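You operate a simulated robot arm through the tools that you are given. There is no shell and no other tool. Be economical: measure what you need, move in short steps, check, and stop when the job is done.

You run a simulated two-armed robot. Do the job below in one go: nothing can be reset, and whatever is moved stays where it is left.

TASK
Hold the grey tray on the top of the white table steady with one hand, lift the block with the green grip out of it with the other and set it down on the top of the white table.

Only the result counts: the job must be done as asked and must still hold three seconds after the hand-in. Knocking over, shifting, dropping, spilling or breaking anything else fails it.

THE ROBOT
Two 7-joint arms with two-finger parallel grippers on one trunk, on a base that drives. Base frame: it is fixed to the floor where the robot stands at the start and does not move with it; the origin is under the middle of the robot, x ahead of it, y to its left, z up; the surface under the hand at the start is at about z = 760. Lengths are in mm, angles in degrees, forces in N, time in s.
The left shoulder is at the start at [50, 187, 985], the right one opposite. With the tool pointing down near the work surface each hand reaches from about 100 to 660 mm from the robot's upright axis, wherever it stands, measured 20 degrees to its own side. Places, roughly: top of the white table [900, -100, 800]. Payload 3.43 kg a hand.
The TCP of each hand is the grasp point between the finger pads, 30 mm short of the fingertips. In the tool frame z runs along the fingers and y along their closing line. Largest opening 94 mm; finger width 28, thickness 10; the body of the gripper, 50 by 96 mm, starts 55 mm behind the TCP.
Orientation is that of the tool frame in the base frame, as [roll, pitch, yaw] about the fixed x, y, z axes, in that order (R = Rz(yaw) Ry(pitch) Rx(roll)). With the fingers straight down and closing along the base's y, the tool's x points along the base's -x, its y along +y and its z along -z.

THE INTERFACE
- The arms move only by the tool play_rows. It takes "left_commands", "right_commands" or both (then of equal length, played together; a hand with none holds still); each is a list of rows, each an object (a shift or turn left out is 0, a gripper value left out holds the last) with "slide": the shift along the base's x, y, z in mm, a list of three; "angular": the turn, a rotation vector about the base's x, y, z in degrees, a list of three; "gripper": the finger opening in mm, from 0 to 94. In form: [{"slide": [tx, ty, tz], "angular": [wx, wy, wz], "gripper": gripper}, ...]. A call has 1 to 12 rows; each row is the pose to reach, as a shift and turn from the pose commanded when the call began. Rows are played at 5 a second. More than 50 mm and 8.6 degrees between two rows, or a gripper value outside its range, and nothing of the call is played. A pose out of reach is approached as far as the arm can. The call stops where the force on the tool passes 40 N (or 10 N more than at its start, if that is more) or the arm is blocked; 0.2 s more then pass. Each finger travels about 153 mm/s and halts on what it meets, pressing with about 37 N; the grip force reading is that of the motor and also rises with nothing between the fingers. The clock runs only during rows and for 0.2 s after the last one: add rows that repeat a pose to give the fingers time. The reply holds the time, the measured pose of the TCP, the force on the tool along the base axes, the opening and the grip force, in the units named above and with some noise, with the torque about the TCP (base axes, N m) and any sound that the robot's microphone picked up.
- Cameras (640 x 400 px; columns grow to the right, rows downward): "scene" is now at [143.5, -15.5, 1170.5]; the picture's right is [-0.14, -0.99, 0.00], its down [-0.41, 0.06, -0.91] and it looks along [0.90, -0.13, -0.42] (base axes); focal length 220 px, centre (320, 200). "left" rides on the left gripper at [76, -14, -103] in its tool frame; the picture's right is [0.18, 0.98, 0.00], its down [-0.75, 0.14, -0.64] and it looks along [-0.63, 0.12, 0.77] (tool axes); focal length 243 px, centre (320, 200). "right" rides on the right gripper at [76, 14, -102] in its tool frame; the picture's right is [-0.18, 0.98, 0.00], its down [-0.75, -0.14, -0.64] and it looks along [-0.63, -0.12, 0.77] (tool axes); focal length 243 px, centre (320, 200). There is no depth. A picture from a camera that has moved, and an enlarged one, comes with that camera's place and axes in the base frame and with its lens. The place of the scene camera against the robot may be out by one fixed shift of up to 18 mm in any direction.
- get_image(camera): a new picture of that camera. The clock stands still meanwhile.
- slide_trunk(by): slides the trunk up (or, below 0, down) by that many mm; the arms and the scene camera ride with it, the base frame stays. It gives what a move gives, with no picture.
- base_move(legs): drives the robot by 1 to 6 legs, each [ahead, left, turn to the left] in mm, mm and degrees, along the robot's own axes; the way and the turn of a leg run together, so that a leg with both is an arc; at most 1500 mm and 180 degrees a leg. The arms and the cameras ride along, it lands a little off, and it stops where it bumps. It gives what a move gives.
- turn_head(pan, tilt): turns the head with the scene camera to pan (to the left, within 80 degrees either way) and tilt (down, from -29 to 69), counted from straight ahead of the robot. It gives what a move gives.
- inspect(camera, box): a new picture of the part [left, top, right, bottom] of that camera's present view, enlarged. The clock stands still meanwhile.
- hand_in(): hands the job in; it is judged then, once.

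Go step by step. Nothing tells you exact positions but the pictures and the camera data: compare them with the known pose of the tool, close in by small moves and look again before you grip or let go. The budget is 120 turns and 92 pictures, counting those below and the enlarged ones. Unless the task says otherwise, let go and move clear before handing in, and close with one line.

The tools are called after "Request:" by a JSON object that holds its "op" and its "data". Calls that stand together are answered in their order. play_rows: Moves the arms, as the interface text tells. Its arguments: {"type":"object","properties":{"left_commands":{"type":"array","items":{"type":"object","properties":{"slide":{"type":"array","items":{"type":"number"}},"angular":{"type":"array","items":{"type":"number"}},"gripper":{"type":"number"}}}},"right_commands":{"type":"array","items":{"type":"object","properties":{"slide":{"type":"array","items":{"type":"number"}},"angular":{"type":"array","items":{"type":"number"}},"gripper":{"type":"number"}}}}},"required":[]} The other tools are called the same way: slide_trunk (by) slides the trunk up or down; base_move (legs) drives the base; turn_head (pan, tilt) turns the head that bears the scene camera; get_image (camera) takes a picture; inspect (camera, box) takes an enlarged picture of a part of a camera's view; hand_in () hands the job in.

At the start:

```text
time_s: 0.0
left_tool_pos: [465.8, 28.3, 1050.1]
left_ee_rot: [180.0, 0.2, -179.9]
left_force: [-0.1, -1.0, 0.6]
left_wrist_torque: [0.02, 0.01, -0.01]
left_width: 94.1
left_grasp_force: 0.0
right_tool_pos: [463.3, -329.2, 1001.8]
right_ee_rot: [180.0, 0.1, -179.9]
right_force: [-0.2, -0.9, 1.0]
right_wrist_torque: [0.0, 0.03, 0.01]
right_width: 94.0
right_grasp_force: 0.0
trunk travel left (down, up): [-200.0, 232.0]
robot x, y, heading: [4.7, -1.0, -0.0]
head pan, tilt: [-8.3, 24.6]
```

scene: 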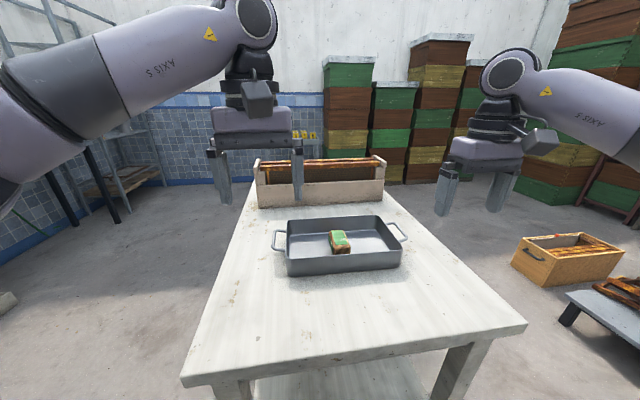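
right: 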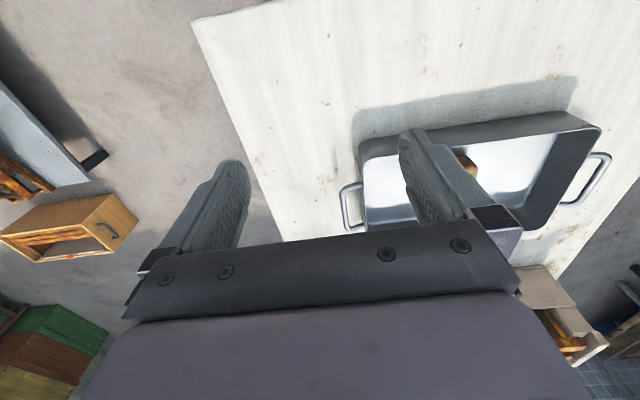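
left: 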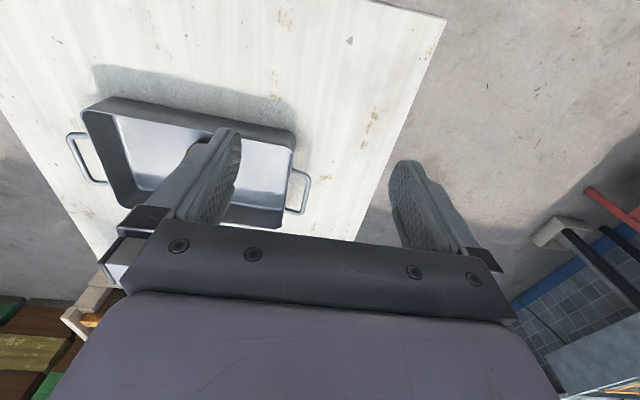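

The tray sits on the table at about x 575–760, y −290 to 0, with the green-grip block near (660, −150); that's slightly out of reach. I'll look closer and check the gap between the base and the table.

Request:
{"op": "inspect", "data": {"camera": "scene", "box": [260, 200, 420, 300]}}

Request:
{"op": "turn_head", "data": {"pan": 0, "tilt": 65}}

Request:
{"op": "get_image", "data": {"camera": "scene"}}

```text
4.00 times, centred on (340, 250) of scene
camera zoom: at [143.5, -15.5, 1170.5], right [-0.14, -0.99, 0.0], down [-0.41, 0.06, -0.91], along [0.9, -0.13, -0.42], focal length 878 px, centre (240, 0)
```

zoom: 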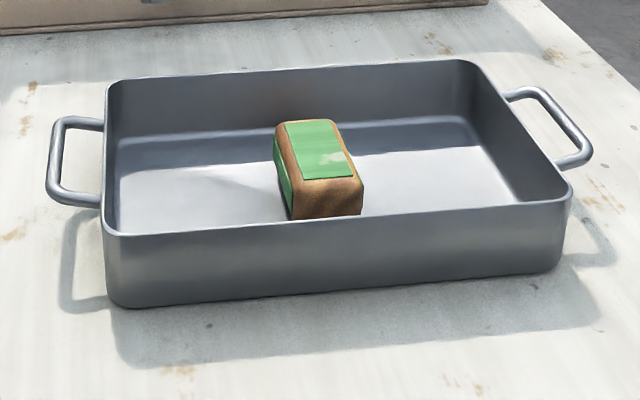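

```text
time_s: 1.1
left_tool_pos: [465.7, 28.3, 1048.7]
left_ee_rot: [179.9, 0.0, -179.9]
left_force: [0.3, -0.2, 1.1]
left_wrist_torque: [0.04, 0.01, -0.02]
left_width: 93.9
left_grasp_force: 0.0
right_tool_pos: [462.3, -330.9, 1001.2]
right_ee_rot: [180.0, 0.1, 179.9]
right_force: [0.9, -0.2, -0.3]
right_wrist_torque: [0.03, 0.03, 0.0]
right_width: 93.7
right_grasp_force: 0.1
trunk travel left (down, up): [-200.0, 232.0]
robot x, y, heading: [0.6, -0.9, 0.2]
head pan, tilt: [0.0, 65.0]
```

```text
87 pictures are left
camera scene: at [113.0, -2.2, 1114.3], right [0.0, -1.0, 0.0], down [-0.91, 0.0, -0.42], along [0.42, 0.0, -0.91], focal length 220 px, centre (320, 200)
```

scene: 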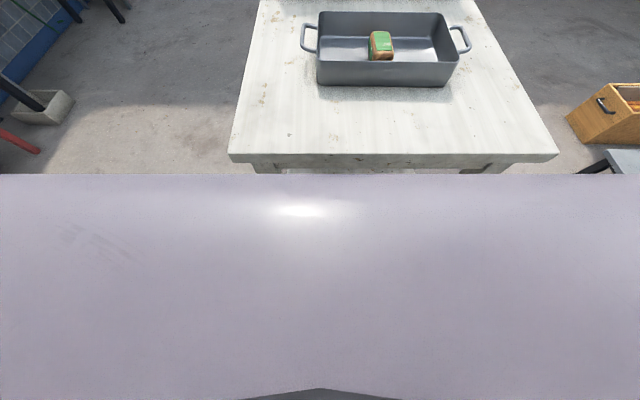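

There is clear space between chest and table edge (edge at x≈370). I'll drive ahead a modest 110 mm and re-look.

Request:
{"op": "base_move", "data": {"legs": [[110, 0, 0]]}}

Request:
{"op": "turn_head", "data": {"pan": -8, "tilt": 45}}

Request:
{"op": "get_image", "data": {"camera": "scene"}}

Request:
{"op": "get_image", "data": {"camera": "right"}}

Request:
{"op": "get_image", "data": {"camera": "left"}}

```text
time_s: 2.3
left_tool_pos: [551.8, 27.4, 1047.8]
left_ee_rot: [-179.9, -0.1, -179.9]
left_force: [-0.7, 0.2, -0.3]
left_wrist_torque: [0.01, 0.0, -0.03]
left_width: 93.9
left_grasp_force: 0.0
right_tool_pos: [548.8, -328.5, 1000.8]
right_ee_rot: [180.0, -0.2, -180.0]
right_force: [-0.2, 0.0, 1.2]
right_wrist_torque: [-0.01, 0.03, -0.04]
right_width: 94.3
right_grasp_force: 0.0
trunk travel left (down, up): [-200.0, 232.0]
robot x, y, heading: [87.6, -0.9, -0.1]
head pan, tilt: [0.0, 65.0]
stopped in leg 1: the robot was blocked; the commanded pose is now the measured one
```

```text
time_s: 3.2
left_tool_pos: [551.1, 28.4, 1048.0]
left_ee_rot: [180.0, -0.1, -179.9]
left_force: [-0.6, -1.0, -0.3]
left_wrist_torque: [-0.01, -0.01, -0.03]
left_width: 94.0
left_grasp_force: 0.0
right_tool_pos: [548.3, -329.8, 1001.4]
right_ee_rot: [-179.9, -0.1, 180.0]
right_force: [0.7, 0.8, 0.5]
right_wrist_torque: [0.03, 0.02, 0.01]
right_width: 94.0
right_grasp_force: 0.1
trunk travel left (down, up): [-200.0, 232.0]
robot x, y, heading: [86.0, -1.0, -0.1]
head pan, tilt: [-8.0, 45.0]
```

```text
86 pictures are left
camera scene: at [217.7, -13.5, 1139.2], right [-0.14, -0.99, 0.0], down [-0.7, 0.1, -0.71], along [0.7, -0.1, -0.71], focal length 220 px, centre (320, 200)
```

scene: 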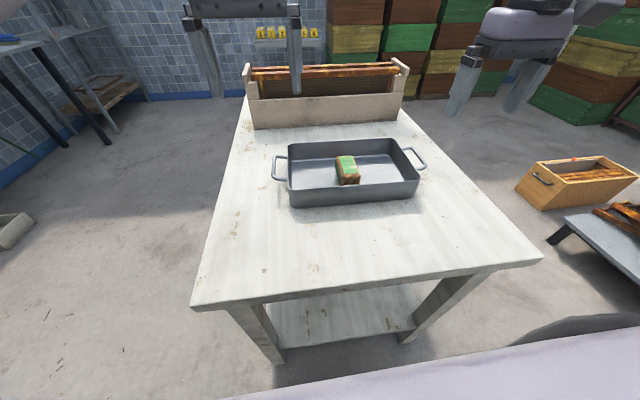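

```text
85 pictures are left
camera right: at [472.8, -314.4, 1104.8], right [0.18, 0.98, 0.0], down [0.76, -0.14, 0.64], along [0.63, -0.12, -0.77], focal length 243 px, centre (320, 200)
```

right: 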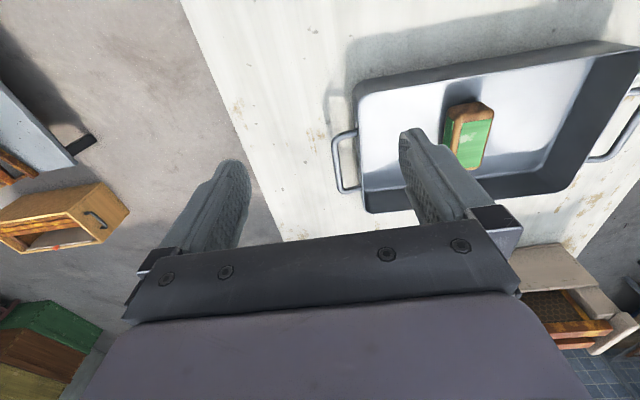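

```text
84 pictures are left
camera left: at [474.2, 13.4, 1151.1], right [-0.19, 0.98, 0.0], down [0.75, 0.14, 0.64], along [0.63, 0.12, -0.77], focal length 243 px, centre (320, 200)
```

left: 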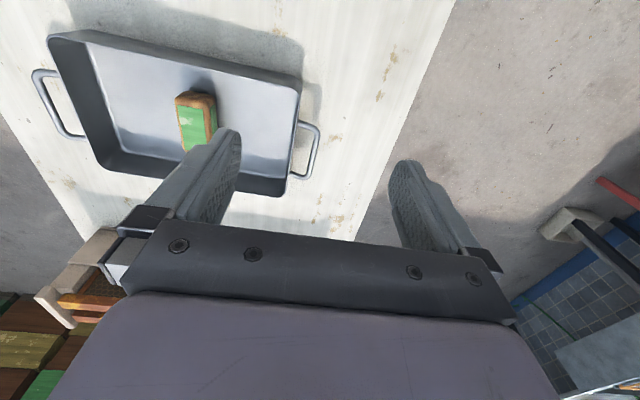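

The base was blocked at the table edge but reach now suffices, so I'll back off 8 mm. Then both hands go above their targets: left above the left handle (~(662, 35)), right above the block (~(655, −142)).

Request:
{"op": "base_move", "data": {"legs": [[-8, 0, 0]]}}

Request:
{"op": "play_rows", "data": {"left_commands": [{"slide": [30, 2, -20]}, {"slide": [60, 4, -50]}, {"slide": [90, 6, -80]}, {"slide": [112, 7, -110]}, {"slide": [112, 7, -110]}, {"slide": [112, 7, -110]}], "right_commands": [{"slide": [25, 38, 0]}, {"slide": [50, 76, -10]}, {"slide": [75, 114, -30]}, {"slide": [100, 152, -50]}, {"slide": [108, 186, -60]}, {"slide": [108, 186, -60]}]}}

Request:
{"op": "get_image", "data": {"camera": "right"}}

Request:
{"op": "get_image", "data": {"camera": "left"}}

Request:
{"op": "get_image", "data": {"camera": "scene"}}

```text
time_s: 3.9
left_tool_pos: [542.6, 28.0, 1049.0]
left_ee_rot: [180.0, 0.0, -179.8]
left_force: [-0.3, -0.7, 0.1]
left_wrist_torque: [-0.02, 0.01, -0.02]
left_width: 94.0
left_grasp_force: 0.0
right_tool_pos: [540.3, -328.8, 1002.1]
right_ee_rot: [-179.9, -0.1, -180.0]
right_force: [0.0, -0.2, -0.5]
right_wrist_torque: [0.0, -0.02, 0.02]
right_width: 94.1
right_grasp_force: 0.0
trunk travel left (down, up): [-200.0, 232.0]
robot x, y, heading: [76.9, -1.6, 0.0]
head pan, tilt: [-8.0, 45.0]
```

```text
time_s: 5.3
left_tool_pos: [653.8, 34.7, 937.6]
left_ee_rot: [-179.9, 0.0, -179.8]
left_force: [1.0, -0.8, 0.5]
left_wrist_torque: [-0.01, 0.02, 0.01]
left_width: 94.0
left_grasp_force: 0.0
right_tool_pos: [647.2, -142.8, 941.2]
right_ee_rot: [-180.0, -0.1, -179.9]
right_force: [-0.2, -0.1, 0.7]
right_wrist_torque: [0.01, -0.01, 0.03]
right_width: 94.2
right_grasp_force: 0.0
trunk travel left (down, up): [-200.0, 232.0]
robot x, y, heading: [78.3, 1.6, 0.2]
head pan, tilt: [-8.0, 45.0]
```

```text
83 pictures are left
camera right: at [572.7, -127.3, 1045.2], right [0.18, 0.98, 0.0], down [0.76, -0.14, 0.64], along [0.63, -0.12, -0.77], focal length 243 px, centre (320, 200)
```

right: 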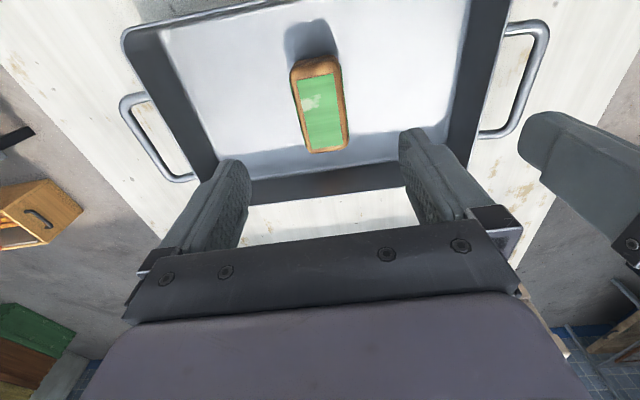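

```text
82 pictures are left
camera left: at [576.7, 19.8, 1040.6], right [-0.19, 0.98, 0.0], down [0.75, 0.14, 0.64], along [0.63, 0.12, -0.77], focal length 243 px, centre (320, 200)
```

left: 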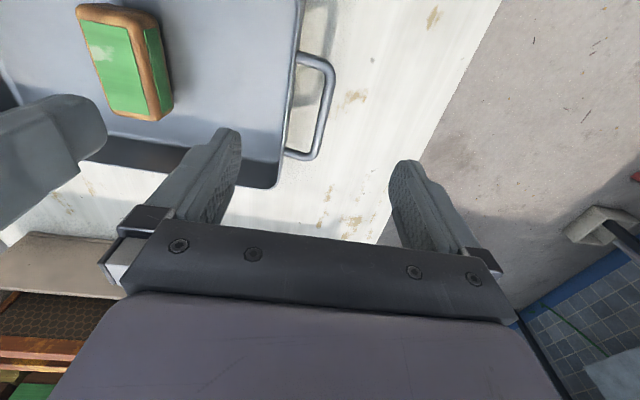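

```text
81 pictures are left
camera scene: at [209.6, -13.5, 1139.3], right [-0.14, -0.99, 0.0], down [-0.7, 0.1, -0.71], along [0.7, -0.1, -0.71], focal length 220 px, centre (320, 200)
```

scene: 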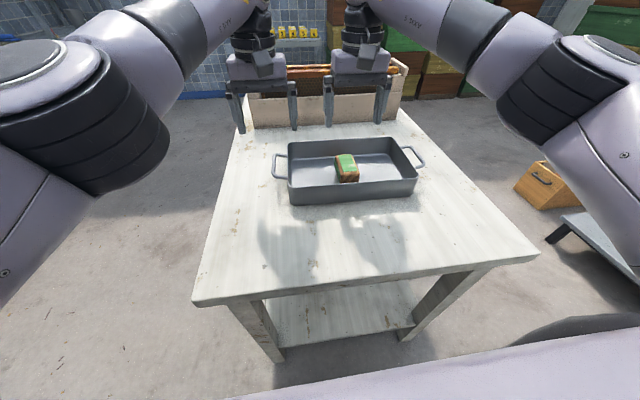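

Triangulating both wrist cameras: block top centre ≈ (656, −142, 803), about 43 mm wide with its long side along x. The left handle bar is at y ≈ 41.5, z ≈ 815, x 629–698. I'll lower both hands to just above and check alignment.

Request:
{"op": "play_rows", "data": {"left_commands": [{"slide": [5, 4, -30], "gripper": 30}, {"slide": [9, 7, -70], "gripper": 30}, {"slide": [9, 7, -70], "gripper": 30}, {"slide": [9, 7, -70], "gripper": 30}], "right_commands": [{"slide": [5, 1, -30], "angular": [0, 0, -2.6]}, {"slide": [9, 1, -60], "angular": [0, 0, -2.6]}, {"slide": [9, 1, -60], "angular": [0, 0, -2.6]}, {"slide": [9, 1, -60], "angular": [0, 0, -2.6]}]}}

Request:
{"op": "get_image", "data": {"camera": "right"}}

Request:
{"op": "get_image", "data": {"camera": "left"}}

```text
time_s: 6.3
left_tool_pos: [667.9, 40.3, 868.8]
left_ee_rot: [179.8, -0.2, -179.8]
left_force: [-0.4, 0.3, -0.4]
left_wrist_torque: [0.01, 0.02, 0.0]
left_width: 30.0
left_grasp_force: 0.1
left hand out of reach, approached as far as the arm can: row 2, 3, 4
right_tool_pos: [656.6, -141.3, 881.9]
right_ee_rot: [-180.0, -0.1, 177.3]
right_force: [0.0, -0.3, -0.5]
right_wrist_torque: [-0.02, 0.03, -0.03]
right_width: 93.9
right_grasp_force: 0.1
trunk travel left (down, up): [-200.0, 232.0]
robot x, y, heading: [77.8, 0.5, 0.0]
head pan, tilt: [-8.0, 45.0]
```

```text
80 pictures are left
camera right: at [582.3, -123.4, 985.5], right [0.23, 0.97, 0.0], down [0.75, -0.17, 0.64], along [0.62, -0.15, -0.77], focal length 243 px, centre (320, 200)
```

right: 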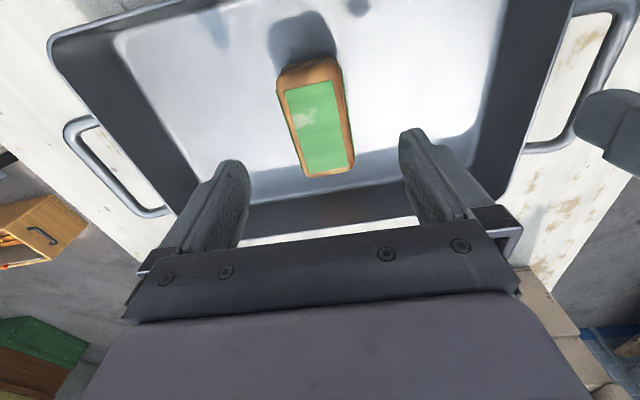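

```text
79 pictures are left
camera left: at [591.5, 24.3, 971.6], right [-0.19, 0.98, 0.0], down [0.76, 0.14, 0.64], along [0.63, 0.12, -0.77], focal length 243 px, centre (320, 200)
```

left: 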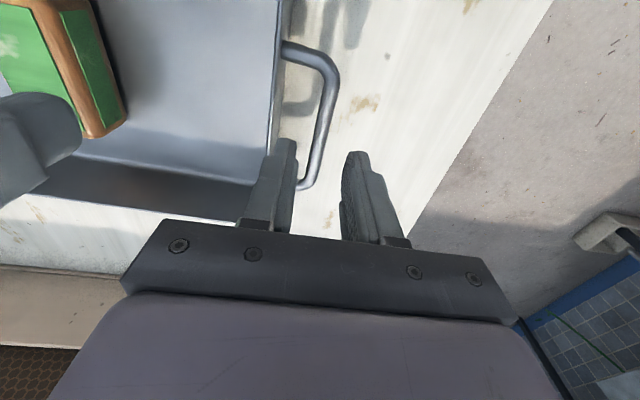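

The left arm reported its reach limit, but the bar's centre is around x ≈ 655, y ≈ 40, so I'll pull the left hand back slightly and go down in a short step.

Request:
{"op": "play_rows", "data": {"left_commands": [{"slide": [-10, 0, 0]}, {"slide": [-10, 0, -15]}, {"slide": [-10, 0, -15]}]}}

Request:
{"op": "get_image", "data": {"camera": "left"}}

Request:
{"op": "inspect", "data": {"camera": "right", "box": [480, 0, 640, 200]}}

```text
time_s: 7.1
left_tool_pos: [667.5, 38.7, 869.2]
left_ee_rot: [179.9, -0.2, -179.9]
left_force: [-0.8, -0.5, 0.2]
left_wrist_torque: [-0.01, -0.01, 0.02]
left_width: 29.7
left_grasp_force: 0.1
left hand out of reach, approached as far as the arm can: row 1, 2, 3
right_tool_pos: [656.4, -141.2, 882.6]
right_ee_rot: [-179.8, -0.1, 177.4]
right_force: [0.3, 0.3, -0.1]
right_wrist_torque: [0.0, 0.01, -0.02]
right_width: 93.9
right_grasp_force: 0.1
trunk travel left (down, up): [-200.0, 232.0]
robot x, y, heading: [78.5, 1.3, -0.1]
head pan, tilt: [-8.0, 45.0]
```

```text
78 pictures are left
camera left: at [591.7, 24.7, 972.1], right [-0.19, 0.98, 0.0], down [0.76, 0.14, 0.64], along [0.63, 0.12, -0.77], focal length 243 px, centre (320, 200)
```

left: 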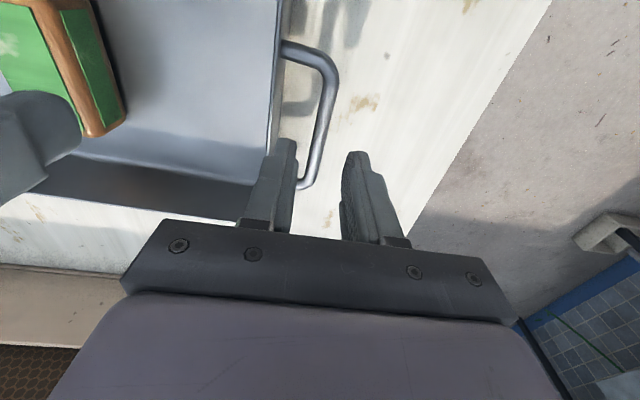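

```text
2.00 times, centred on (560, 100) of right
camera zoom: at [582.3, -123.4, 985.8], right [0.23, 0.97, 0.0], down [0.75, -0.17, 0.64], along [0.62, -0.15, -0.77], focal length 485 px, centre (-160, 400)
```

zoom: 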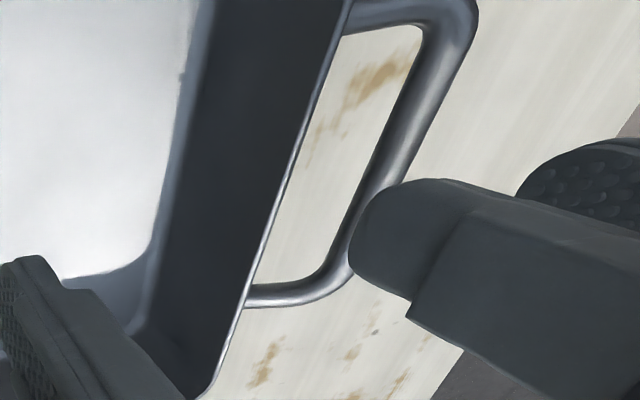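

The left arm is stuck at a joint limit going down, so I'll lower the trunk instead (both hands ride down), then retry a small x correction.

Request:
{"op": "slide_trunk", "data": {"by": -18}}

Request:
{"op": "play_rows", "data": {"left_commands": [{"slide": [-5, 1, 5]}, {"slide": [-10, 1, 5]}, {"slide": [-10, 1, 5]}]}}

Request:
{"op": "get_image", "data": {"camera": "left"}}

```text
time_s: 7.8
left_tool_pos: [668.4, 39.2, 850.9]
left_ee_rot: [179.9, -0.3, -179.9]
left_force: [0.9, 0.8, -0.6]
left_wrist_torque: [0.0, 0.02, 0.01]
left_width: 30.0
left_grasp_force: 0.1
right_tool_pos: [655.9, -142.6, 864.7]
right_ee_rot: [-179.9, -0.1, 177.4]
right_force: [-0.2, 1.0, 0.4]
right_wrist_torque: [-0.04, 0.0, 0.01]
right_width: 94.0
right_grasp_force: 0.1
trunk travel left (down, up): [-182.0, 250.0]
robot x, y, heading: [72.5, 1.5, -0.1]
head pan, tilt: [-8.0, 45.0]
```

```text
time_s: 8.6
left_tool_pos: [665.7, 38.3, 856.8]
left_ee_rot: [179.9, -0.3, -179.8]
left_force: [-0.1, -0.6, -1.1]
left_wrist_torque: [-0.01, 0.05, -0.01]
left_width: 29.8
left_grasp_force: 0.2
left hand out of reach, approached as far as the arm can: row 1, 2, 3
right_tool_pos: [656.0, -140.3, 865.2]
right_ee_rot: [-179.9, -0.1, 177.3]
right_force: [-0.1, 0.6, -0.2]
right_wrist_torque: [0.0, 0.01, 0.0]
right_width: 94.1
right_grasp_force: 0.1
trunk travel left (down, up): [-182.0, 250.0]
robot x, y, heading: [75.5, -0.0, -0.1]
head pan, tilt: [-8.0, 45.0]
```

```text
76 pictures are left
camera left: at [590.5, 24.1, 959.9], right [-0.19, 0.98, 0.0], down [0.76, 0.14, 0.64], along [0.63, 0.12, -0.77], focal length 243 px, centre (320, 200)
```

left: 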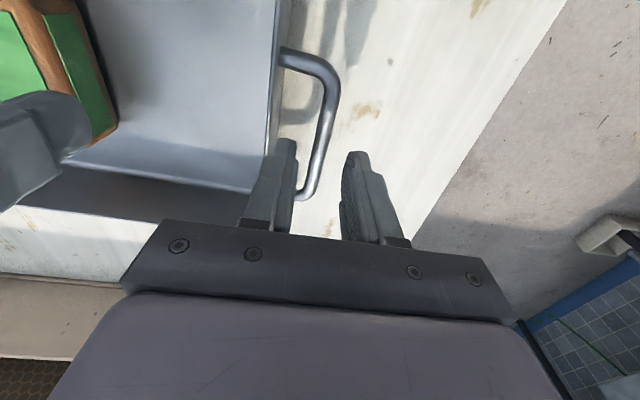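

The bar loop spans x ≈ 613–706 with the bar at y ≈ 40, so the hand at (666, 38.5) is well placed already. I'll lower with the trunk so the fingers straddle the bar.

Request:
{"op": "slide_trunk", "data": {"by": -20}}

Request:
{"op": "get_image", "data": {"camera": "left"}}

Request:
{"op": "get_image", "data": {"camera": "right"}}

Request:
{"op": "inspect", "data": {"camera": "scene", "box": [220, 80, 460, 230]}}

```text
time_s: 9.2
left_tool_pos: [667.2, 39.5, 836.0]
left_ee_rot: [180.0, -0.3, -179.8]
left_force: [-0.3, -0.3, 1.2]
left_wrist_torque: [-0.01, -0.01, -0.03]
left_width: 29.9
left_grasp_force: 0.1
right_tool_pos: [657.3, -142.7, 845.0]
right_ee_rot: [-179.9, -0.1, 177.4]
right_force: [-0.7, 0.0, 0.3]
right_wrist_torque: [0.0, 0.0, 0.01]
right_width: 93.9
right_grasp_force: 0.0
trunk travel left (down, up): [-162.0, 270.0]
robot x, y, heading: [77.3, -1.3, -0.1]
head pan, tilt: [-8.0, 45.0]
```

```text
75 pictures are left
camera left: at [590.4, 24.1, 939.9], right [-0.19, 0.98, 0.0], down [0.76, 0.14, 0.64], along [0.63, 0.12, -0.77], focal length 243 px, centre (320, 200)
```

left: 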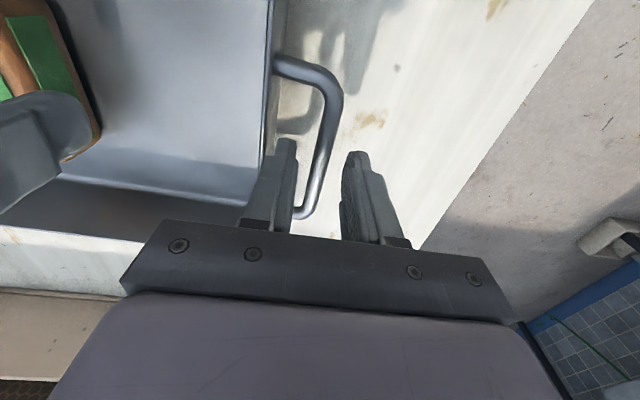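

```text
74 pictures are left
camera right: at [582.2, -123.4, 947.8], right [0.23, 0.97, 0.0], down [0.75, -0.17, 0.64], along [0.62, -0.15, -0.77], focal length 243 px, centre (320, 200)
```

right: 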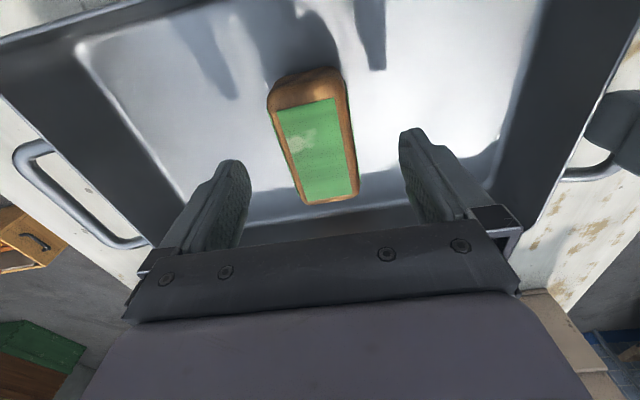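

```text
2.67 times, centred on (340, 155) of scene
camera zoom: at [209.5, -13.5, 1101.3], right [-0.14, -0.99, 0.0], down [-0.7, 0.1, -0.71], along [0.7, -0.1, -0.71], focal length 586 px, centre (267, 320)
```

zoom: 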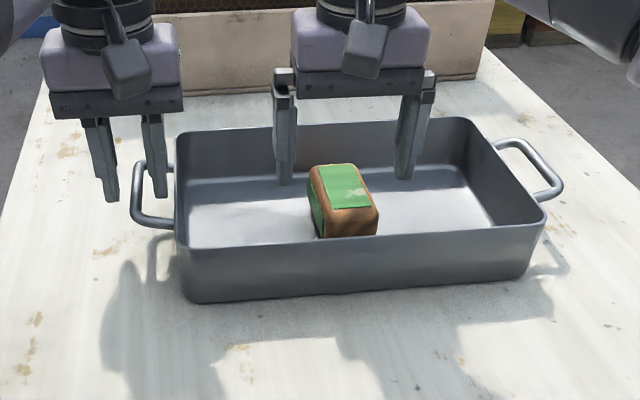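

The left fingers straddle the handle bar and the right hand is centred on the block. I'll go down 20 mm more with the trunk and close the left hand gently.

Request:
{"op": "slide_trunk", "data": {"by": -20}}

Request:
{"op": "inspect", "data": {"camera": "left", "box": [200, 20, 440, 240]}}

Request:
{"op": "inspect", "data": {"camera": "scene", "box": [220, 80, 460, 230]}}

```text
time_s: 9.9
left_tool_pos: [666.9, 38.6, 816.6]
left_ee_rot: [179.8, -0.4, -179.8]
left_force: [-1.0, 1.0, 0.5]
left_wrist_torque: [-0.02, -0.01, 0.04]
left_width: 29.7
left_grasp_force: 0.1
right_tool_pos: [656.6, -142.5, 823.2]
right_ee_rot: [-180.0, -0.1, 177.3]
right_force: [-0.3, -0.3, -0.2]
right_wrist_torque: [0.02, -0.01, 0.0]
right_width: 94.3
right_grasp_force: 0.1
trunk travel left (down, up): [-142.0, 290.0]
robot x, y, heading: [78.9, -1.9, -0.1]
head pan, tilt: [-8.0, 45.0]
```

```text
1.82 times, centred on (320, 130) of left
camera zoom: at [590.4, 24.1, 919.9], right [-0.19, 0.98, 0.0], down [0.76, 0.14, 0.64], along [0.63, 0.12, -0.77], focal length 441 px, centre (320, 327)
```

zoom: 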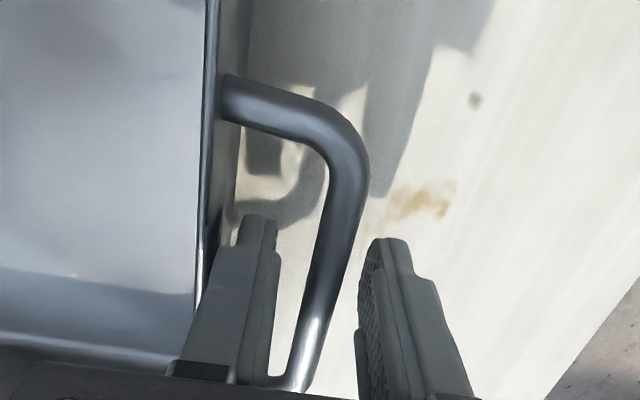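

```text
2.67 times, centred on (340, 155) of scene
camera zoom: at [209.5, -13.5, 1081.3], right [-0.14, -0.99, 0.0], down [-0.7, 0.1, -0.71], along [0.7, -0.1, -0.71], focal length 586 px, centre (267, 320)
```

zoom: 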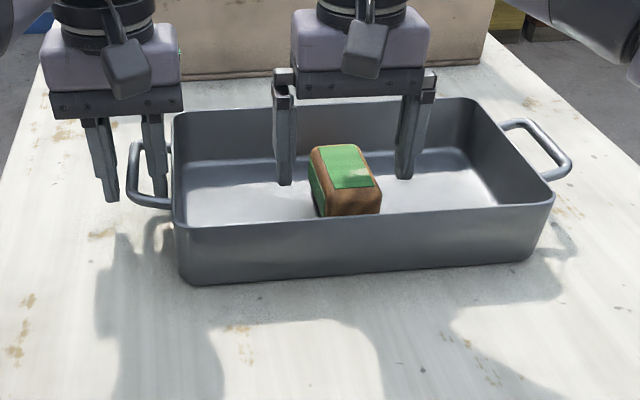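

The bar lies between the left pads at TCP height; I'll close the left hand on it.

Request:
{"op": "play_rows", "data": {"left_commands": [{"gripper": 22}, {"gripper": 17}, {"gripper": 13}, {"gripper": 9}, {"gripper": 5}, {"gripper": 5}, {"gripper": 5}]}}

Request:
{"op": "inspect", "data": {"camera": "left", "box": [200, 20, 440, 240]}}

```text
time_s: 11.5
left_tool_pos: [665.6, 39.5, 816.6]
left_ee_rot: [179.9, -0.3, -179.8]
left_force: [-1.5, -0.5, -0.1]
left_wrist_torque: [-0.06, 0.08, -0.61]
left_width: 14.1
left_grasp_force: 37.2
right_tool_pos: [657.0, -141.3, 825.1]
right_ee_rot: [-180.0, -0.1, 177.5]
right_force: [0.2, -0.2, 0.2]
right_wrist_torque: [0.01, 0.03, -0.02]
right_width: 94.1
right_grasp_force: 0.1
trunk travel left (down, up): [-142.0, 290.0]
robot x, y, heading: [76.1, 1.5, 0.2]
head pan, tilt: [-8.0, 45.0]
```

```text
1.82 times, centred on (320, 130) of left
camera zoom: at [590.3, 23.9, 919.9], right [-0.19, 0.98, 0.0], down [0.76, 0.14, 0.64], along [0.63, 0.12, -0.77], focal length 441 px, centre (320, 327)
```

zoom: 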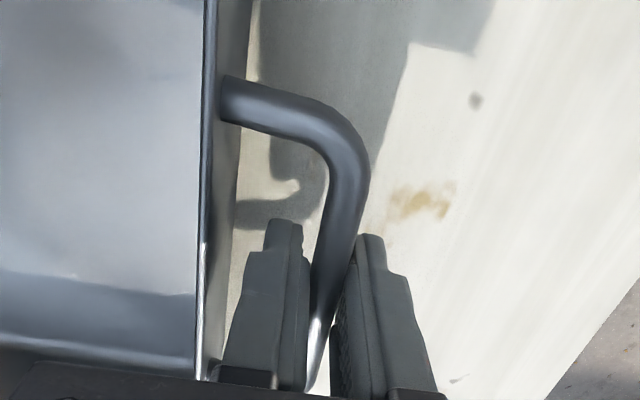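

The handle is held (37 N, 14 mm). Now I'll lower the right hand around the block.

Request:
{"op": "play_rows", "data": {"right_commands": [{"slide": [0, 0, -8], "angular": [0, 0, 1.5]}, {"slide": [0, 0, -15], "angular": [0, 0, 1.5]}, {"slide": [0, 0, -20], "angular": [0, 0, 1.5]}, {"slide": [0, 0, -20], "angular": [0, 0, 1.5]}]}}

Request:
{"op": "get_image", "data": {"camera": "right"}}

Request:
{"op": "inspect", "data": {"camera": "scene", "box": [220, 80, 460, 230]}}

```text
time_s: 12.5
left_tool_pos: [667.2, 39.8, 816.5]
left_ee_rot: [179.9, -0.2, -179.7]
left_force: [-2.1, -0.9, 0.1]
left_wrist_torque: [0.03, 0.16, -0.5]
left_width: 14.2
left_grasp_force: 37.5
right_tool_pos: [657.7, -141.9, 803.7]
right_ee_rot: [-179.9, -0.1, 178.9]
right_force: [0.7, 0.3, -0.8]
right_wrist_torque: [0.01, 0.03, -0.05]
right_width: 94.2
right_grasp_force: 0.1
trunk travel left (down, up): [-142.0, 290.0]
robot x, y, heading: [75.8, -0.7, 0.4]
head pan, tilt: [-8.0, 45.0]
```

```text
69 pictures are left
camera right: at [581.5, -125.5, 907.8], right [0.2, 0.98, 0.0], down [0.75, -0.15, 0.64], along [0.63, -0.13, -0.77], focal length 243 px, centre (320, 200)
```

right: 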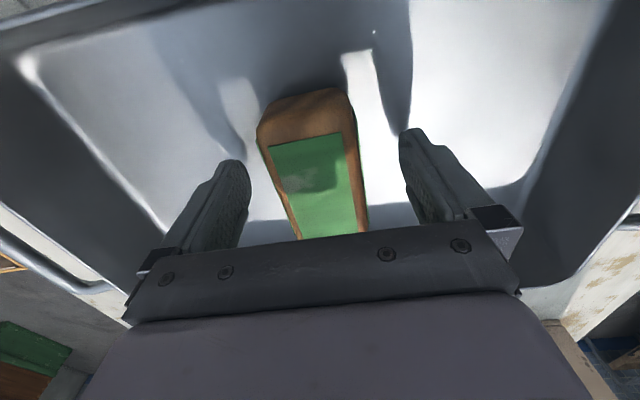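

```text
2.67 times, centred on (340, 155) of scene
camera zoom: at [209.6, -13.6, 1081.3], right [-0.14, -0.99, 0.0], down [-0.7, 0.1, -0.71], along [0.7, -0.1, -0.71], focal length 586 px, centre (267, 320)
```

zoom: 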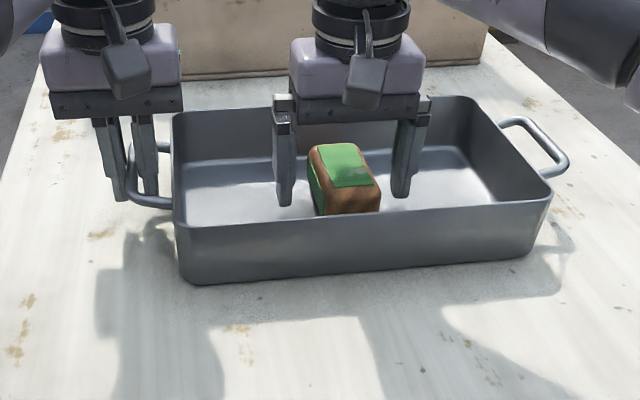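

The fingers straddle the block centrally; I'll close the right hand on the green grip.

Request:
{"op": "play_rows", "data": {"right_commands": [{"gripper": 75}, {"gripper": 60}, {"gripper": 50}, {"gripper": 42}, {"gripper": 36}, {"gripper": 30}, {"gripper": 30}, {"gripper": 30}]}}

Request:
{"op": "get_image", "data": {"camera": "right"}}

```text
time_s: 14.3
left_tool_pos: [666.2, 40.1, 816.6]
left_ee_rot: [179.9, -0.3, -179.8]
left_force: [-2.9, 0.6, 0.1]
left_wrist_torque: [-0.03, 0.1, -0.52]
left_width: 14.0
left_grasp_force: 36.9
right_tool_pos: [656.1, -142.1, 804.8]
right_ee_rot: [-179.9, -0.1, 178.9]
right_force: [0.5, 0.6, 0.9]
right_wrist_torque: [-0.04, -0.05, 0.02]
right_width: 51.6
right_grasp_force: 36.7
trunk travel left (down, up): [-142.0, 290.0]
robot x, y, heading: [78.5, 2.9, 0.1]
head pan, tilt: [-8.0, 45.0]
```

```text
67 pictures are left
camera right: at [581.6, -125.5, 908.0], right [0.2, 0.98, 0.0], down [0.75, -0.15, 0.64], along [0.63, -0.13, -0.77], focal length 243 px, centre (320, 200)
```

right: 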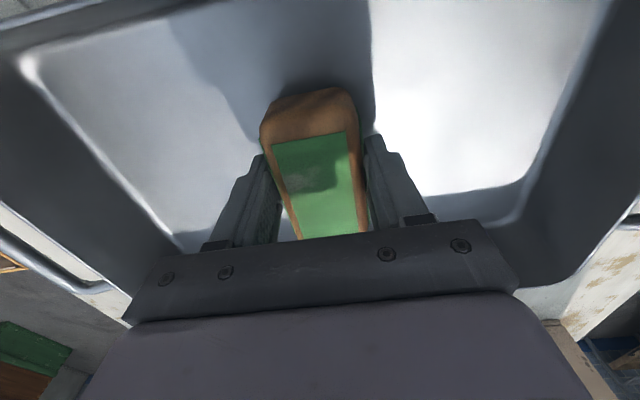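

The block is gripped at 51.6 mm. A slow lift comes next, watching forces.

Request:
{"op": "play_rows", "data": {"right_commands": [{"slide": [0, 0, 3]}, {"slide": [0, 0, 6]}, {"slide": [0, 0, 10]}, {"slide": [0, 0, 15]}, {"slide": [0, 0, 20]}, {"slide": [0, 0, 25]}]}}

Request:
{"op": "get_image", "data": {"camera": "scene"}}

```text
time_s: 15.7
left_tool_pos: [666.0, 38.3, 816.4]
left_ee_rot: [179.9, -0.3, -179.8]
left_force: [-1.3, -0.9, -0.7]
left_wrist_torque: [-0.03, -0.01, -0.54]
left_width: 13.9
left_grasp_force: 36.9
right_tool_pos: [657.5, -142.0, 829.3]
right_ee_rot: [-179.9, -0.2, 178.8]
right_force: [-0.4, 0.2, -1.0]
right_wrist_torque: [0.01, 0.01, -0.01]
right_width: 47.2
right_grasp_force: 37.2
trunk travel left (down, up): [-142.0, 290.0]
robot x, y, heading: [75.1, 1.5, 0.0]
head pan, tilt: [-8.0, 45.0]
```

```text
66 pictures are left
camera scene: at [209.7, -13.5, 1081.3], right [-0.14, -0.99, 0.0], down [-0.7, 0.1, -0.71], along [0.7, -0.1, -0.71], focal length 220 px, centre (320, 200)
```

scene: 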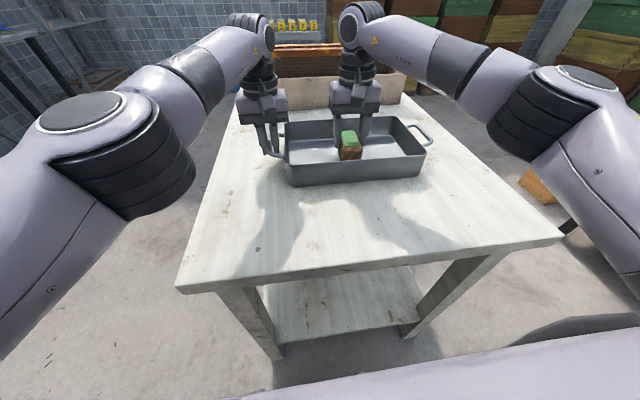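

The opening narrowed to 47 mm, so the grip may have slipped; checking.

Request:
{"op": "get_image", "data": {"camera": "right"}}

Request:
{"op": "inspect", "data": {"camera": "scene", "box": [240, 80, 440, 200]}}

```text
65 pictures are left
camera right: at [581.9, -125.5, 932.7], right [0.2, 0.98, 0.0], down [0.75, -0.15, 0.64], along [0.63, -0.13, -0.77], focal length 243 px, centre (320, 200)
```

right: 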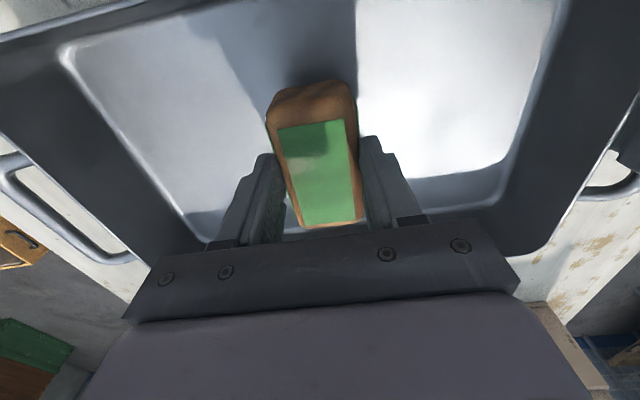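

```text
3.20 times, centred on (340, 140) of scene
camera zoom: at [209.7, -13.5, 1081.3], right [-0.14, -0.99, 0.0], down [-0.7, 0.1, -0.71], along [0.7, -0.1, -0.71], focal length 703 px, centre (256, 392)
```

zoom: 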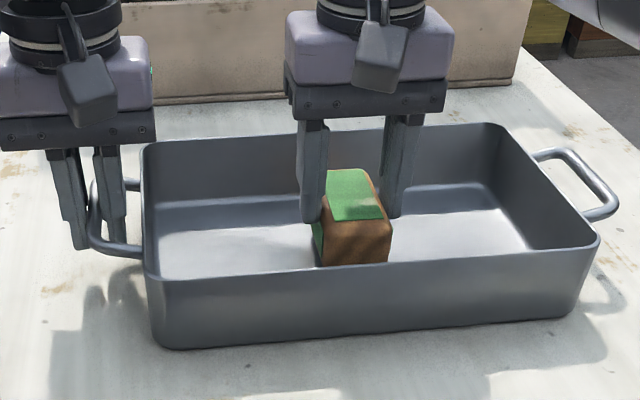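

It's unclear whether the block rose or slipped; the left wrist camera gives a side view.

Request:
{"op": "get_image", "data": {"camera": "left"}}

Request:
{"op": "inspect", "data": {"camera": "scene", "box": [310, 105, 390, 165]}}

```text
63 pictures are left
camera left: at [590.5, 24.1, 919.9], right [-0.19, 0.98, 0.0], down [0.76, 0.14, 0.64], along [0.63, 0.12, -0.77], focal length 243 px, centre (320, 200)
```

left: 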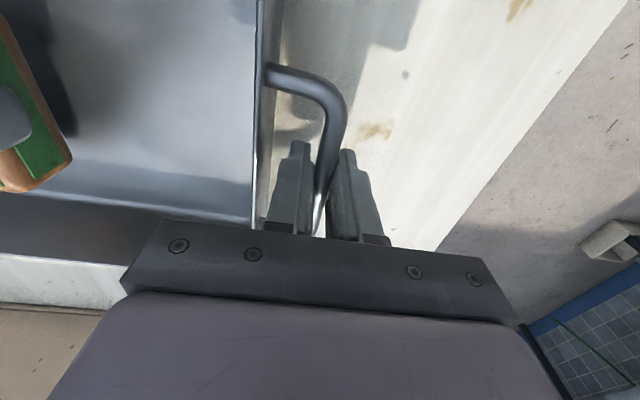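

```text
6.67 times, centred on (350, 135) of scene
camera zoom: at [209.7, -13.5, 1081.3], right [-0.14, -0.99, 0.0], down [-0.7, 0.1, -0.71], along [0.7, -0.1, -0.71], focal length 1464 px, centre (120, 633)
```

zoom: 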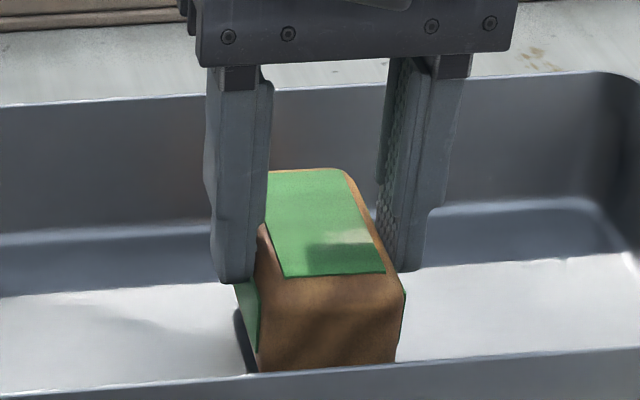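

The block top rose about 11 mm out of 25, so it slipped partly. I'll hold a second to see whether it still slips.

Request:
{"op": "play_rows", "data": {"right_commands": [{"slide": [0, 0, 0]}, {"slide": [0, 0, 0]}, {"slide": [0, 0, 0]}, {"slide": [0, 0, 0]}, {"slide": [0, 0, 0]}]}}

Request:
{"op": "inspect", "data": {"camera": "scene", "box": [310, 105, 390, 165]}}

```text
time_s: 16.9
left_tool_pos: [666.1, 40.5, 817.0]
left_ee_rot: [179.9, -0.3, -179.8]
left_force: [-0.6, 0.7, -0.7]
left_wrist_torque: [-0.02, -0.08, -0.49]
left_width: 13.9
left_grasp_force: 36.8
right_tool_pos: [657.7, -142.3, 829.1]
right_ee_rot: [-179.9, -0.2, 178.9]
right_force: [0.1, 1.0, -0.7]
right_wrist_torque: [-0.02, 0.02, 0.02]
right_width: 47.0
right_grasp_force: 37.0
trunk travel left (down, up): [-142.0, 290.0]
robot x, y, heading: [76.3, -1.0, 0.2]
head pan, tilt: [-8.0, 45.0]
```

```text
6.67 times, centred on (350, 135) of scene
camera zoom: at [209.7, -13.5, 1081.3], right [-0.14, -0.99, 0.0], down [-0.7, 0.1, -0.71], along [0.7, -0.1, -0.71], focal length 1464 px, centre (120, 633)
```

zoom: 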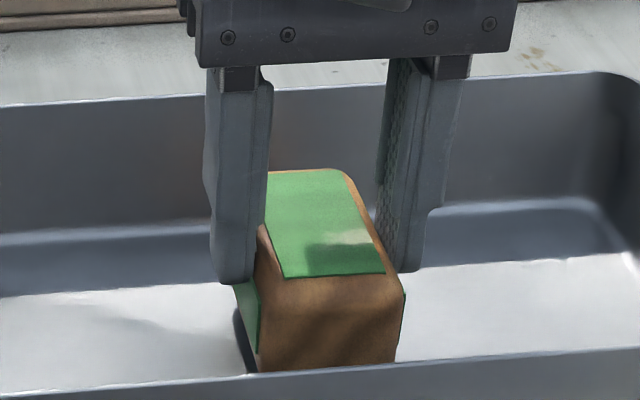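

It's stable. I'll raise a further 15 mm slowly and compare.

Request:
{"op": "play_rows", "data": {"right_commands": [{"slide": [0, 0, 3]}, {"slide": [0, 0, 6]}, {"slide": [0, 0, 9]}, {"slide": [0, 0, 12]}, {"slide": [0, 0, 15]}]}}

Request:
{"op": "inspect", "data": {"camera": "scene", "box": [310, 105, 390, 165]}}

```text
time_s: 18.1
left_tool_pos: [666.1, 39.1, 816.4]
left_ee_rot: [179.9, -0.4, -179.8]
left_force: [-0.7, 0.6, 0.8]
left_wrist_torque: [0.01, -0.03, -0.51]
left_width: 13.9
left_grasp_force: 37.1
right_tool_pos: [657.3, -140.3, 845.9]
right_ee_rot: [180.0, -0.2, 178.8]
right_force: [-0.2, 0.1, -1.5]
right_wrist_torque: [-0.02, 0.0, -0.01]
right_width: 47.1
right_grasp_force: 37.1
trunk travel left (down, up): [-142.0, 290.0]
robot x, y, heading: [79.4, -0.1, 0.0]
head pan, tilt: [-8.0, 45.0]
```

```text
6.67 times, centred on (350, 135) of scene
camera zoom: at [209.7, -13.5, 1081.3], right [-0.14, -0.99, 0.0], down [-0.7, 0.1, -0.71], along [0.7, -0.1, -0.71], focal length 1464 px, centre (120, 633)
```

zoom: 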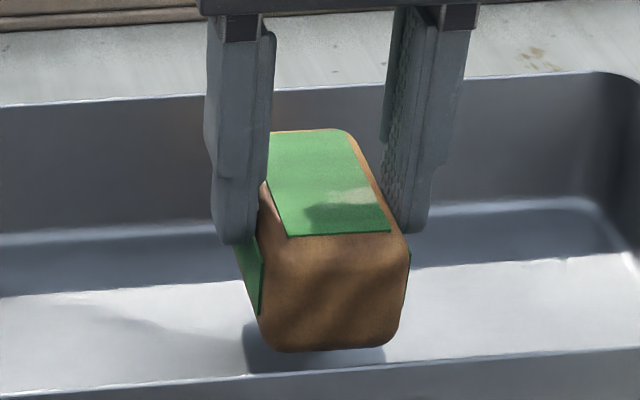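

The block is clearly off the tray floor and held. Now I'll raise it over the rim and bring it back to the free table area in front of the tray (x ≈ 480).

Request:
{"op": "play_rows", "data": {"right_commands": [{"slide": [0, 0, 15]}, {"slide": [0, 0, 30]}, {"slide": [0, 0, 45]}, {"slide": [0, 0, 60]}, {"slide": [0, 0, 75]}, {"slide": [0, 0, 75]}]}}

Request:
{"op": "get_image", "data": {"camera": "scene"}}

```text
time_s: 19.5
left_tool_pos: [665.6, 39.5, 817.1]
left_ee_rot: [180.0, -0.4, -179.8]
left_force: [-1.5, 0.2, -0.7]
left_wrist_torque: [-0.01, -0.21, -0.51]
left_width: 14.0
left_grasp_force: 37.0
right_tool_pos: [656.6, -141.8, 919.1]
right_ee_rot: [-179.9, -0.2, 178.8]
right_force: [0.0, 0.3, -1.0]
right_wrist_torque: [0.01, 0.01, 0.0]
right_width: 47.2
right_grasp_force: 36.9
trunk travel left (down, up): [-142.0, 290.0]
robot x, y, heading: [81.6, 0.4, 0.0]
head pan, tilt: [-8.0, 45.0]
```

```text
59 pictures are left
camera scene: at [209.6, -13.5, 1081.3], right [-0.14, -0.99, 0.0], down [-0.7, 0.1, -0.71], along [0.7, -0.1, -0.71], focal length 220 px, centre (320, 200)
```

scene: 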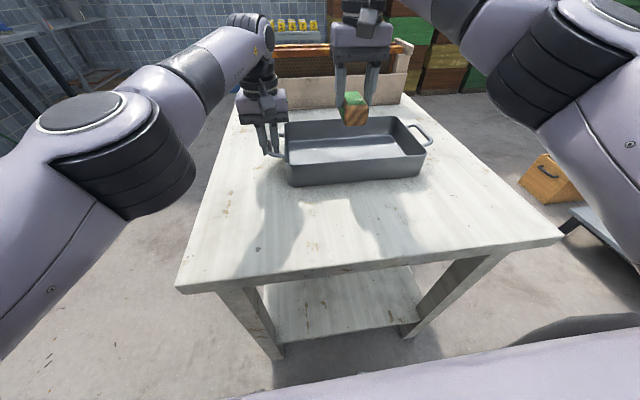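

Request:
{"op": "play_rows", "data": {"right_commands": [{"slide": [-20, 0, 0]}, {"slide": [-45, 0, 0]}, {"slide": [-70, 0, 0]}, {"slide": [-95, 0, 0]}, {"slide": [-120, 0, 0]}, {"slide": [-145, 0, 0]}, {"slide": [-165, 0, 0]}, {"slide": [-180, 0, 0]}, {"slide": [-180, 0, 0]}]}}

Request:
{"op": "get_image", "data": {"camera": "scene"}}

Request:
{"op": "get_image", "data": {"camera": "right"}}

```text
time_s: 21.5
left_tool_pos: [666.9, 39.4, 816.6]
left_ee_rot: [179.8, -0.3, -179.8]
left_force: [-2.6, 1.0, 0.7]
left_wrist_torque: [0.02, 0.06, -0.44]
left_width: 13.8
left_grasp_force: 37.3
right_tool_pos: [476.9, -142.9, 918.2]
right_ee_rot: [-179.8, -0.2, 178.9]
right_force: [0.3, 0.4, -0.3]
right_wrist_torque: [0.02, 0.0, -0.04]
right_width: 47.0
right_grasp_force: 37.0
trunk travel left (down, up): [-142.0, 290.0]
robot x, y, heading: [77.6, -1.6, 0.1]
head pan, tilt: [-8.0, 45.0]
```

```text
58 pictures are left
camera scene: at [209.6, -13.5, 1081.3], right [-0.14, -0.99, 0.0], down [-0.7, 0.1, -0.71], along [0.7, -0.1, -0.71], focal length 220 px, centre (320, 200)
```

scene: 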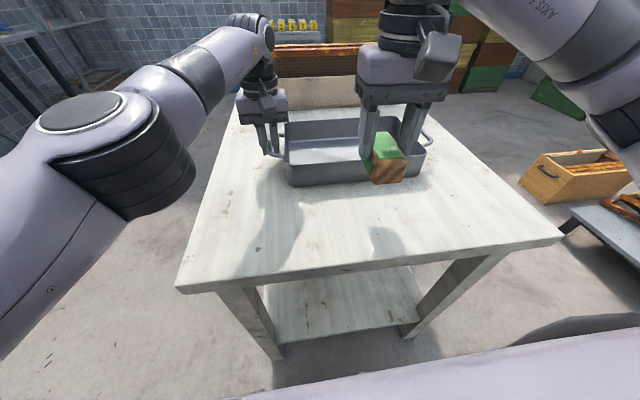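

```text
57 pictures are left
camera right: at [402.2, -125.5, 1022.5], right [0.2, 0.98, 0.0], down [0.75, -0.15, 0.64], along [0.63, -0.13, -0.77], focal length 243 px, centre (320, 200)
```

right: 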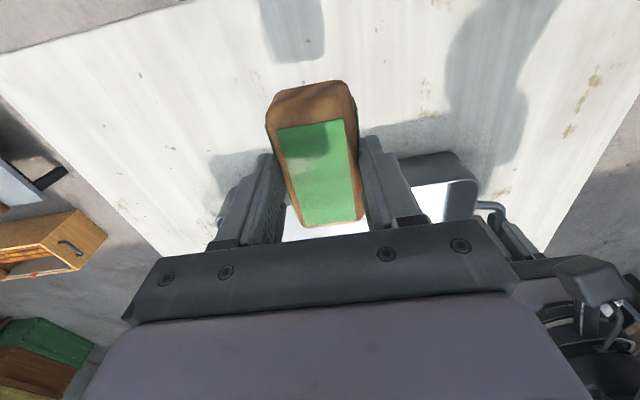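

The block is over clear table. I'll lower it quickly to ~20 mm above, then in small steps to contact.

Request:
{"op": "play_rows", "data": {"right_commands": [{"slide": [0, 0, -25]}, {"slide": [0, 0, -50]}, {"slide": [0, 0, -70]}, {"slide": [0, 0, -80]}, {"slide": [0, 0, -80]}]}}

Request:
{"op": "inspect", "data": {"camera": "scene", "box": [320, 130, 448, 210]}}

```text
time_s: 22.7
left_tool_pos: [666.8, 39.6, 817.7]
left_ee_rot: [179.9, -0.2, -179.9]
left_force: [-2.7, 1.0, 1.0]
left_wrist_torque: [0.02, 0.06, -0.45]
left_width: 13.9
left_grasp_force: 37.6
right_tool_pos: [477.6, -142.1, 839.4]
right_ee_rot: [-179.9, -0.1, 178.9]
right_force: [-0.1, -0.7, -0.2]
right_wrist_torque: [-0.01, -0.02, 0.0]
right_width: 47.1
right_grasp_force: 36.3
trunk travel left (down, up): [-142.0, 290.0]
robot x, y, heading: [79.9, 1.7, -0.1]
head pan, tilt: [-8.0, 45.0]
```

```text
5.00 times, centred on (384, 170) of scene
camera zoom: at [209.6, -13.5, 1081.3], right [-0.14, -0.99, 0.0], down [-0.7, 0.1, -0.71], along [0.7, -0.1, -0.71], focal length 1098 px, centre (0, 350)
```

zoom: 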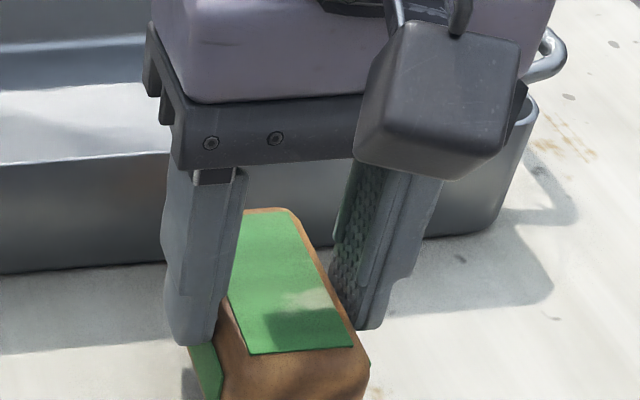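

Request:
{"op": "play_rows", "data": {"right_commands": [{"slide": [0, 0, -4]}, {"slide": [0, 0, -7]}, {"slide": [0, 0, -10]}, {"slide": [0, 0, -13]}, {"slide": [0, 0, -13]}]}}

Request:
{"op": "inspect", "data": {"camera": "scene", "box": [320, 160, 448, 240]}}

```text
time_s: 23.9
left_tool_pos: [666.0, 39.3, 817.1]
left_ee_rot: [180.0, -0.3, -179.8]
left_force: [-1.5, 0.8, 0.8]
left_wrist_torque: [0.01, 0.03, -0.43]
left_width: 14.1
left_grasp_force: 37.0
right_tool_pos: [477.6, -142.4, 827.8]
right_ee_rot: [179.9, 0.0, 179.0]
right_force: [-0.1, 0.1, -1.3]
right_wrist_torque: [-0.05, 0.0, -0.01]
right_width: 47.2
right_grasp_force: 36.6
trunk travel left (down, up): [-142.0, 290.0]
robot x, y, heading: [77.8, 1.8, 0.2]
head pan, tilt: [-8.0, 45.0]
```

```text
5.00 times, centred on (384, 200) of scene
camera zoom: at [209.7, -13.5, 1081.3], right [-0.14, -0.99, 0.0], down [-0.7, 0.1, -0.71], along [0.7, -0.1, -0.71], focal length 1098 px, centre (0, 200)
```

zoom: 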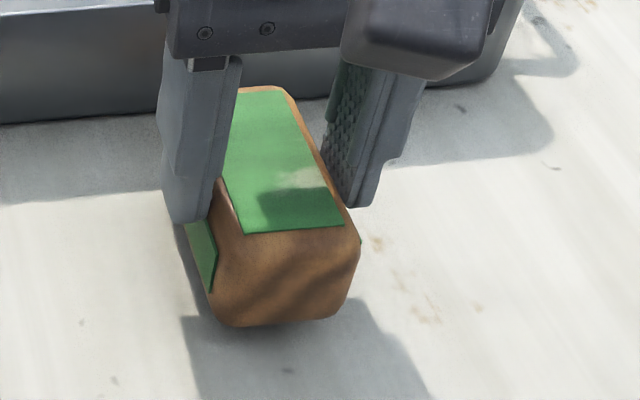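

No contact yet; stepping down more finely, watching the force.

Request:
{"op": "play_rows", "data": {"right_commands": [{"slide": [0, 0, -2]}, {"slide": [0, 0, -4]}, {"slide": [0, 0, -6]}, {"slide": [0, 0, -8]}, {"slide": [0, 0, -8]}]}}

Request:
{"op": "inspect", "data": {"camera": "scene", "box": [320, 160, 448, 240]}}

```text
time_s: 25.1
left_tool_pos: [666.3, 38.3, 816.4]
left_ee_rot: [179.9, -0.3, -179.8]
left_force: [-1.8, -0.5, 0.2]
left_wrist_torque: [-0.01, -0.03, -0.46]
left_width: 14.1
left_grasp_force: 37.3
right_tool_pos: [474.8, -140.8, 818.1]
right_ee_rot: [-179.9, 0.0, 178.9]
right_force: [1.1, 0.1, -0.8]
right_wrist_torque: [0.01, -0.04, -0.03]
right_width: 47.1
right_grasp_force: 37.1
trunk travel left (down, up): [-142.0, 290.0]
robot x, y, heading: [76.2, -1.0, 0.1]
head pan, tilt: [-8.0, 45.0]
```

```text
5.00 times, centred on (384, 200) of scene
camera zoom: at [209.7, -13.5, 1081.3], right [-0.14, -0.99, 0.0], down [-0.7, 0.1, -0.71], along [0.7, -0.1, -0.71], focal length 1098 px, centre (0, 200)
```

zoom: 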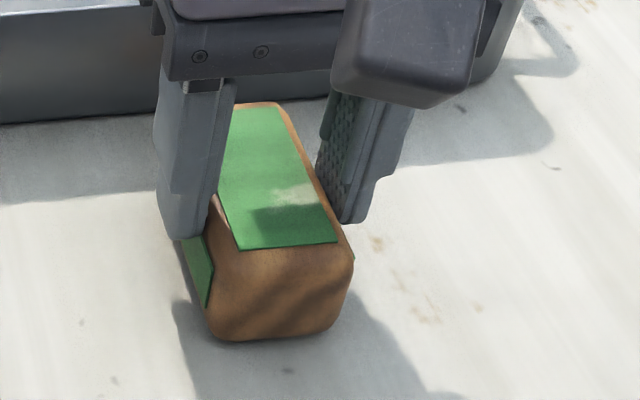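

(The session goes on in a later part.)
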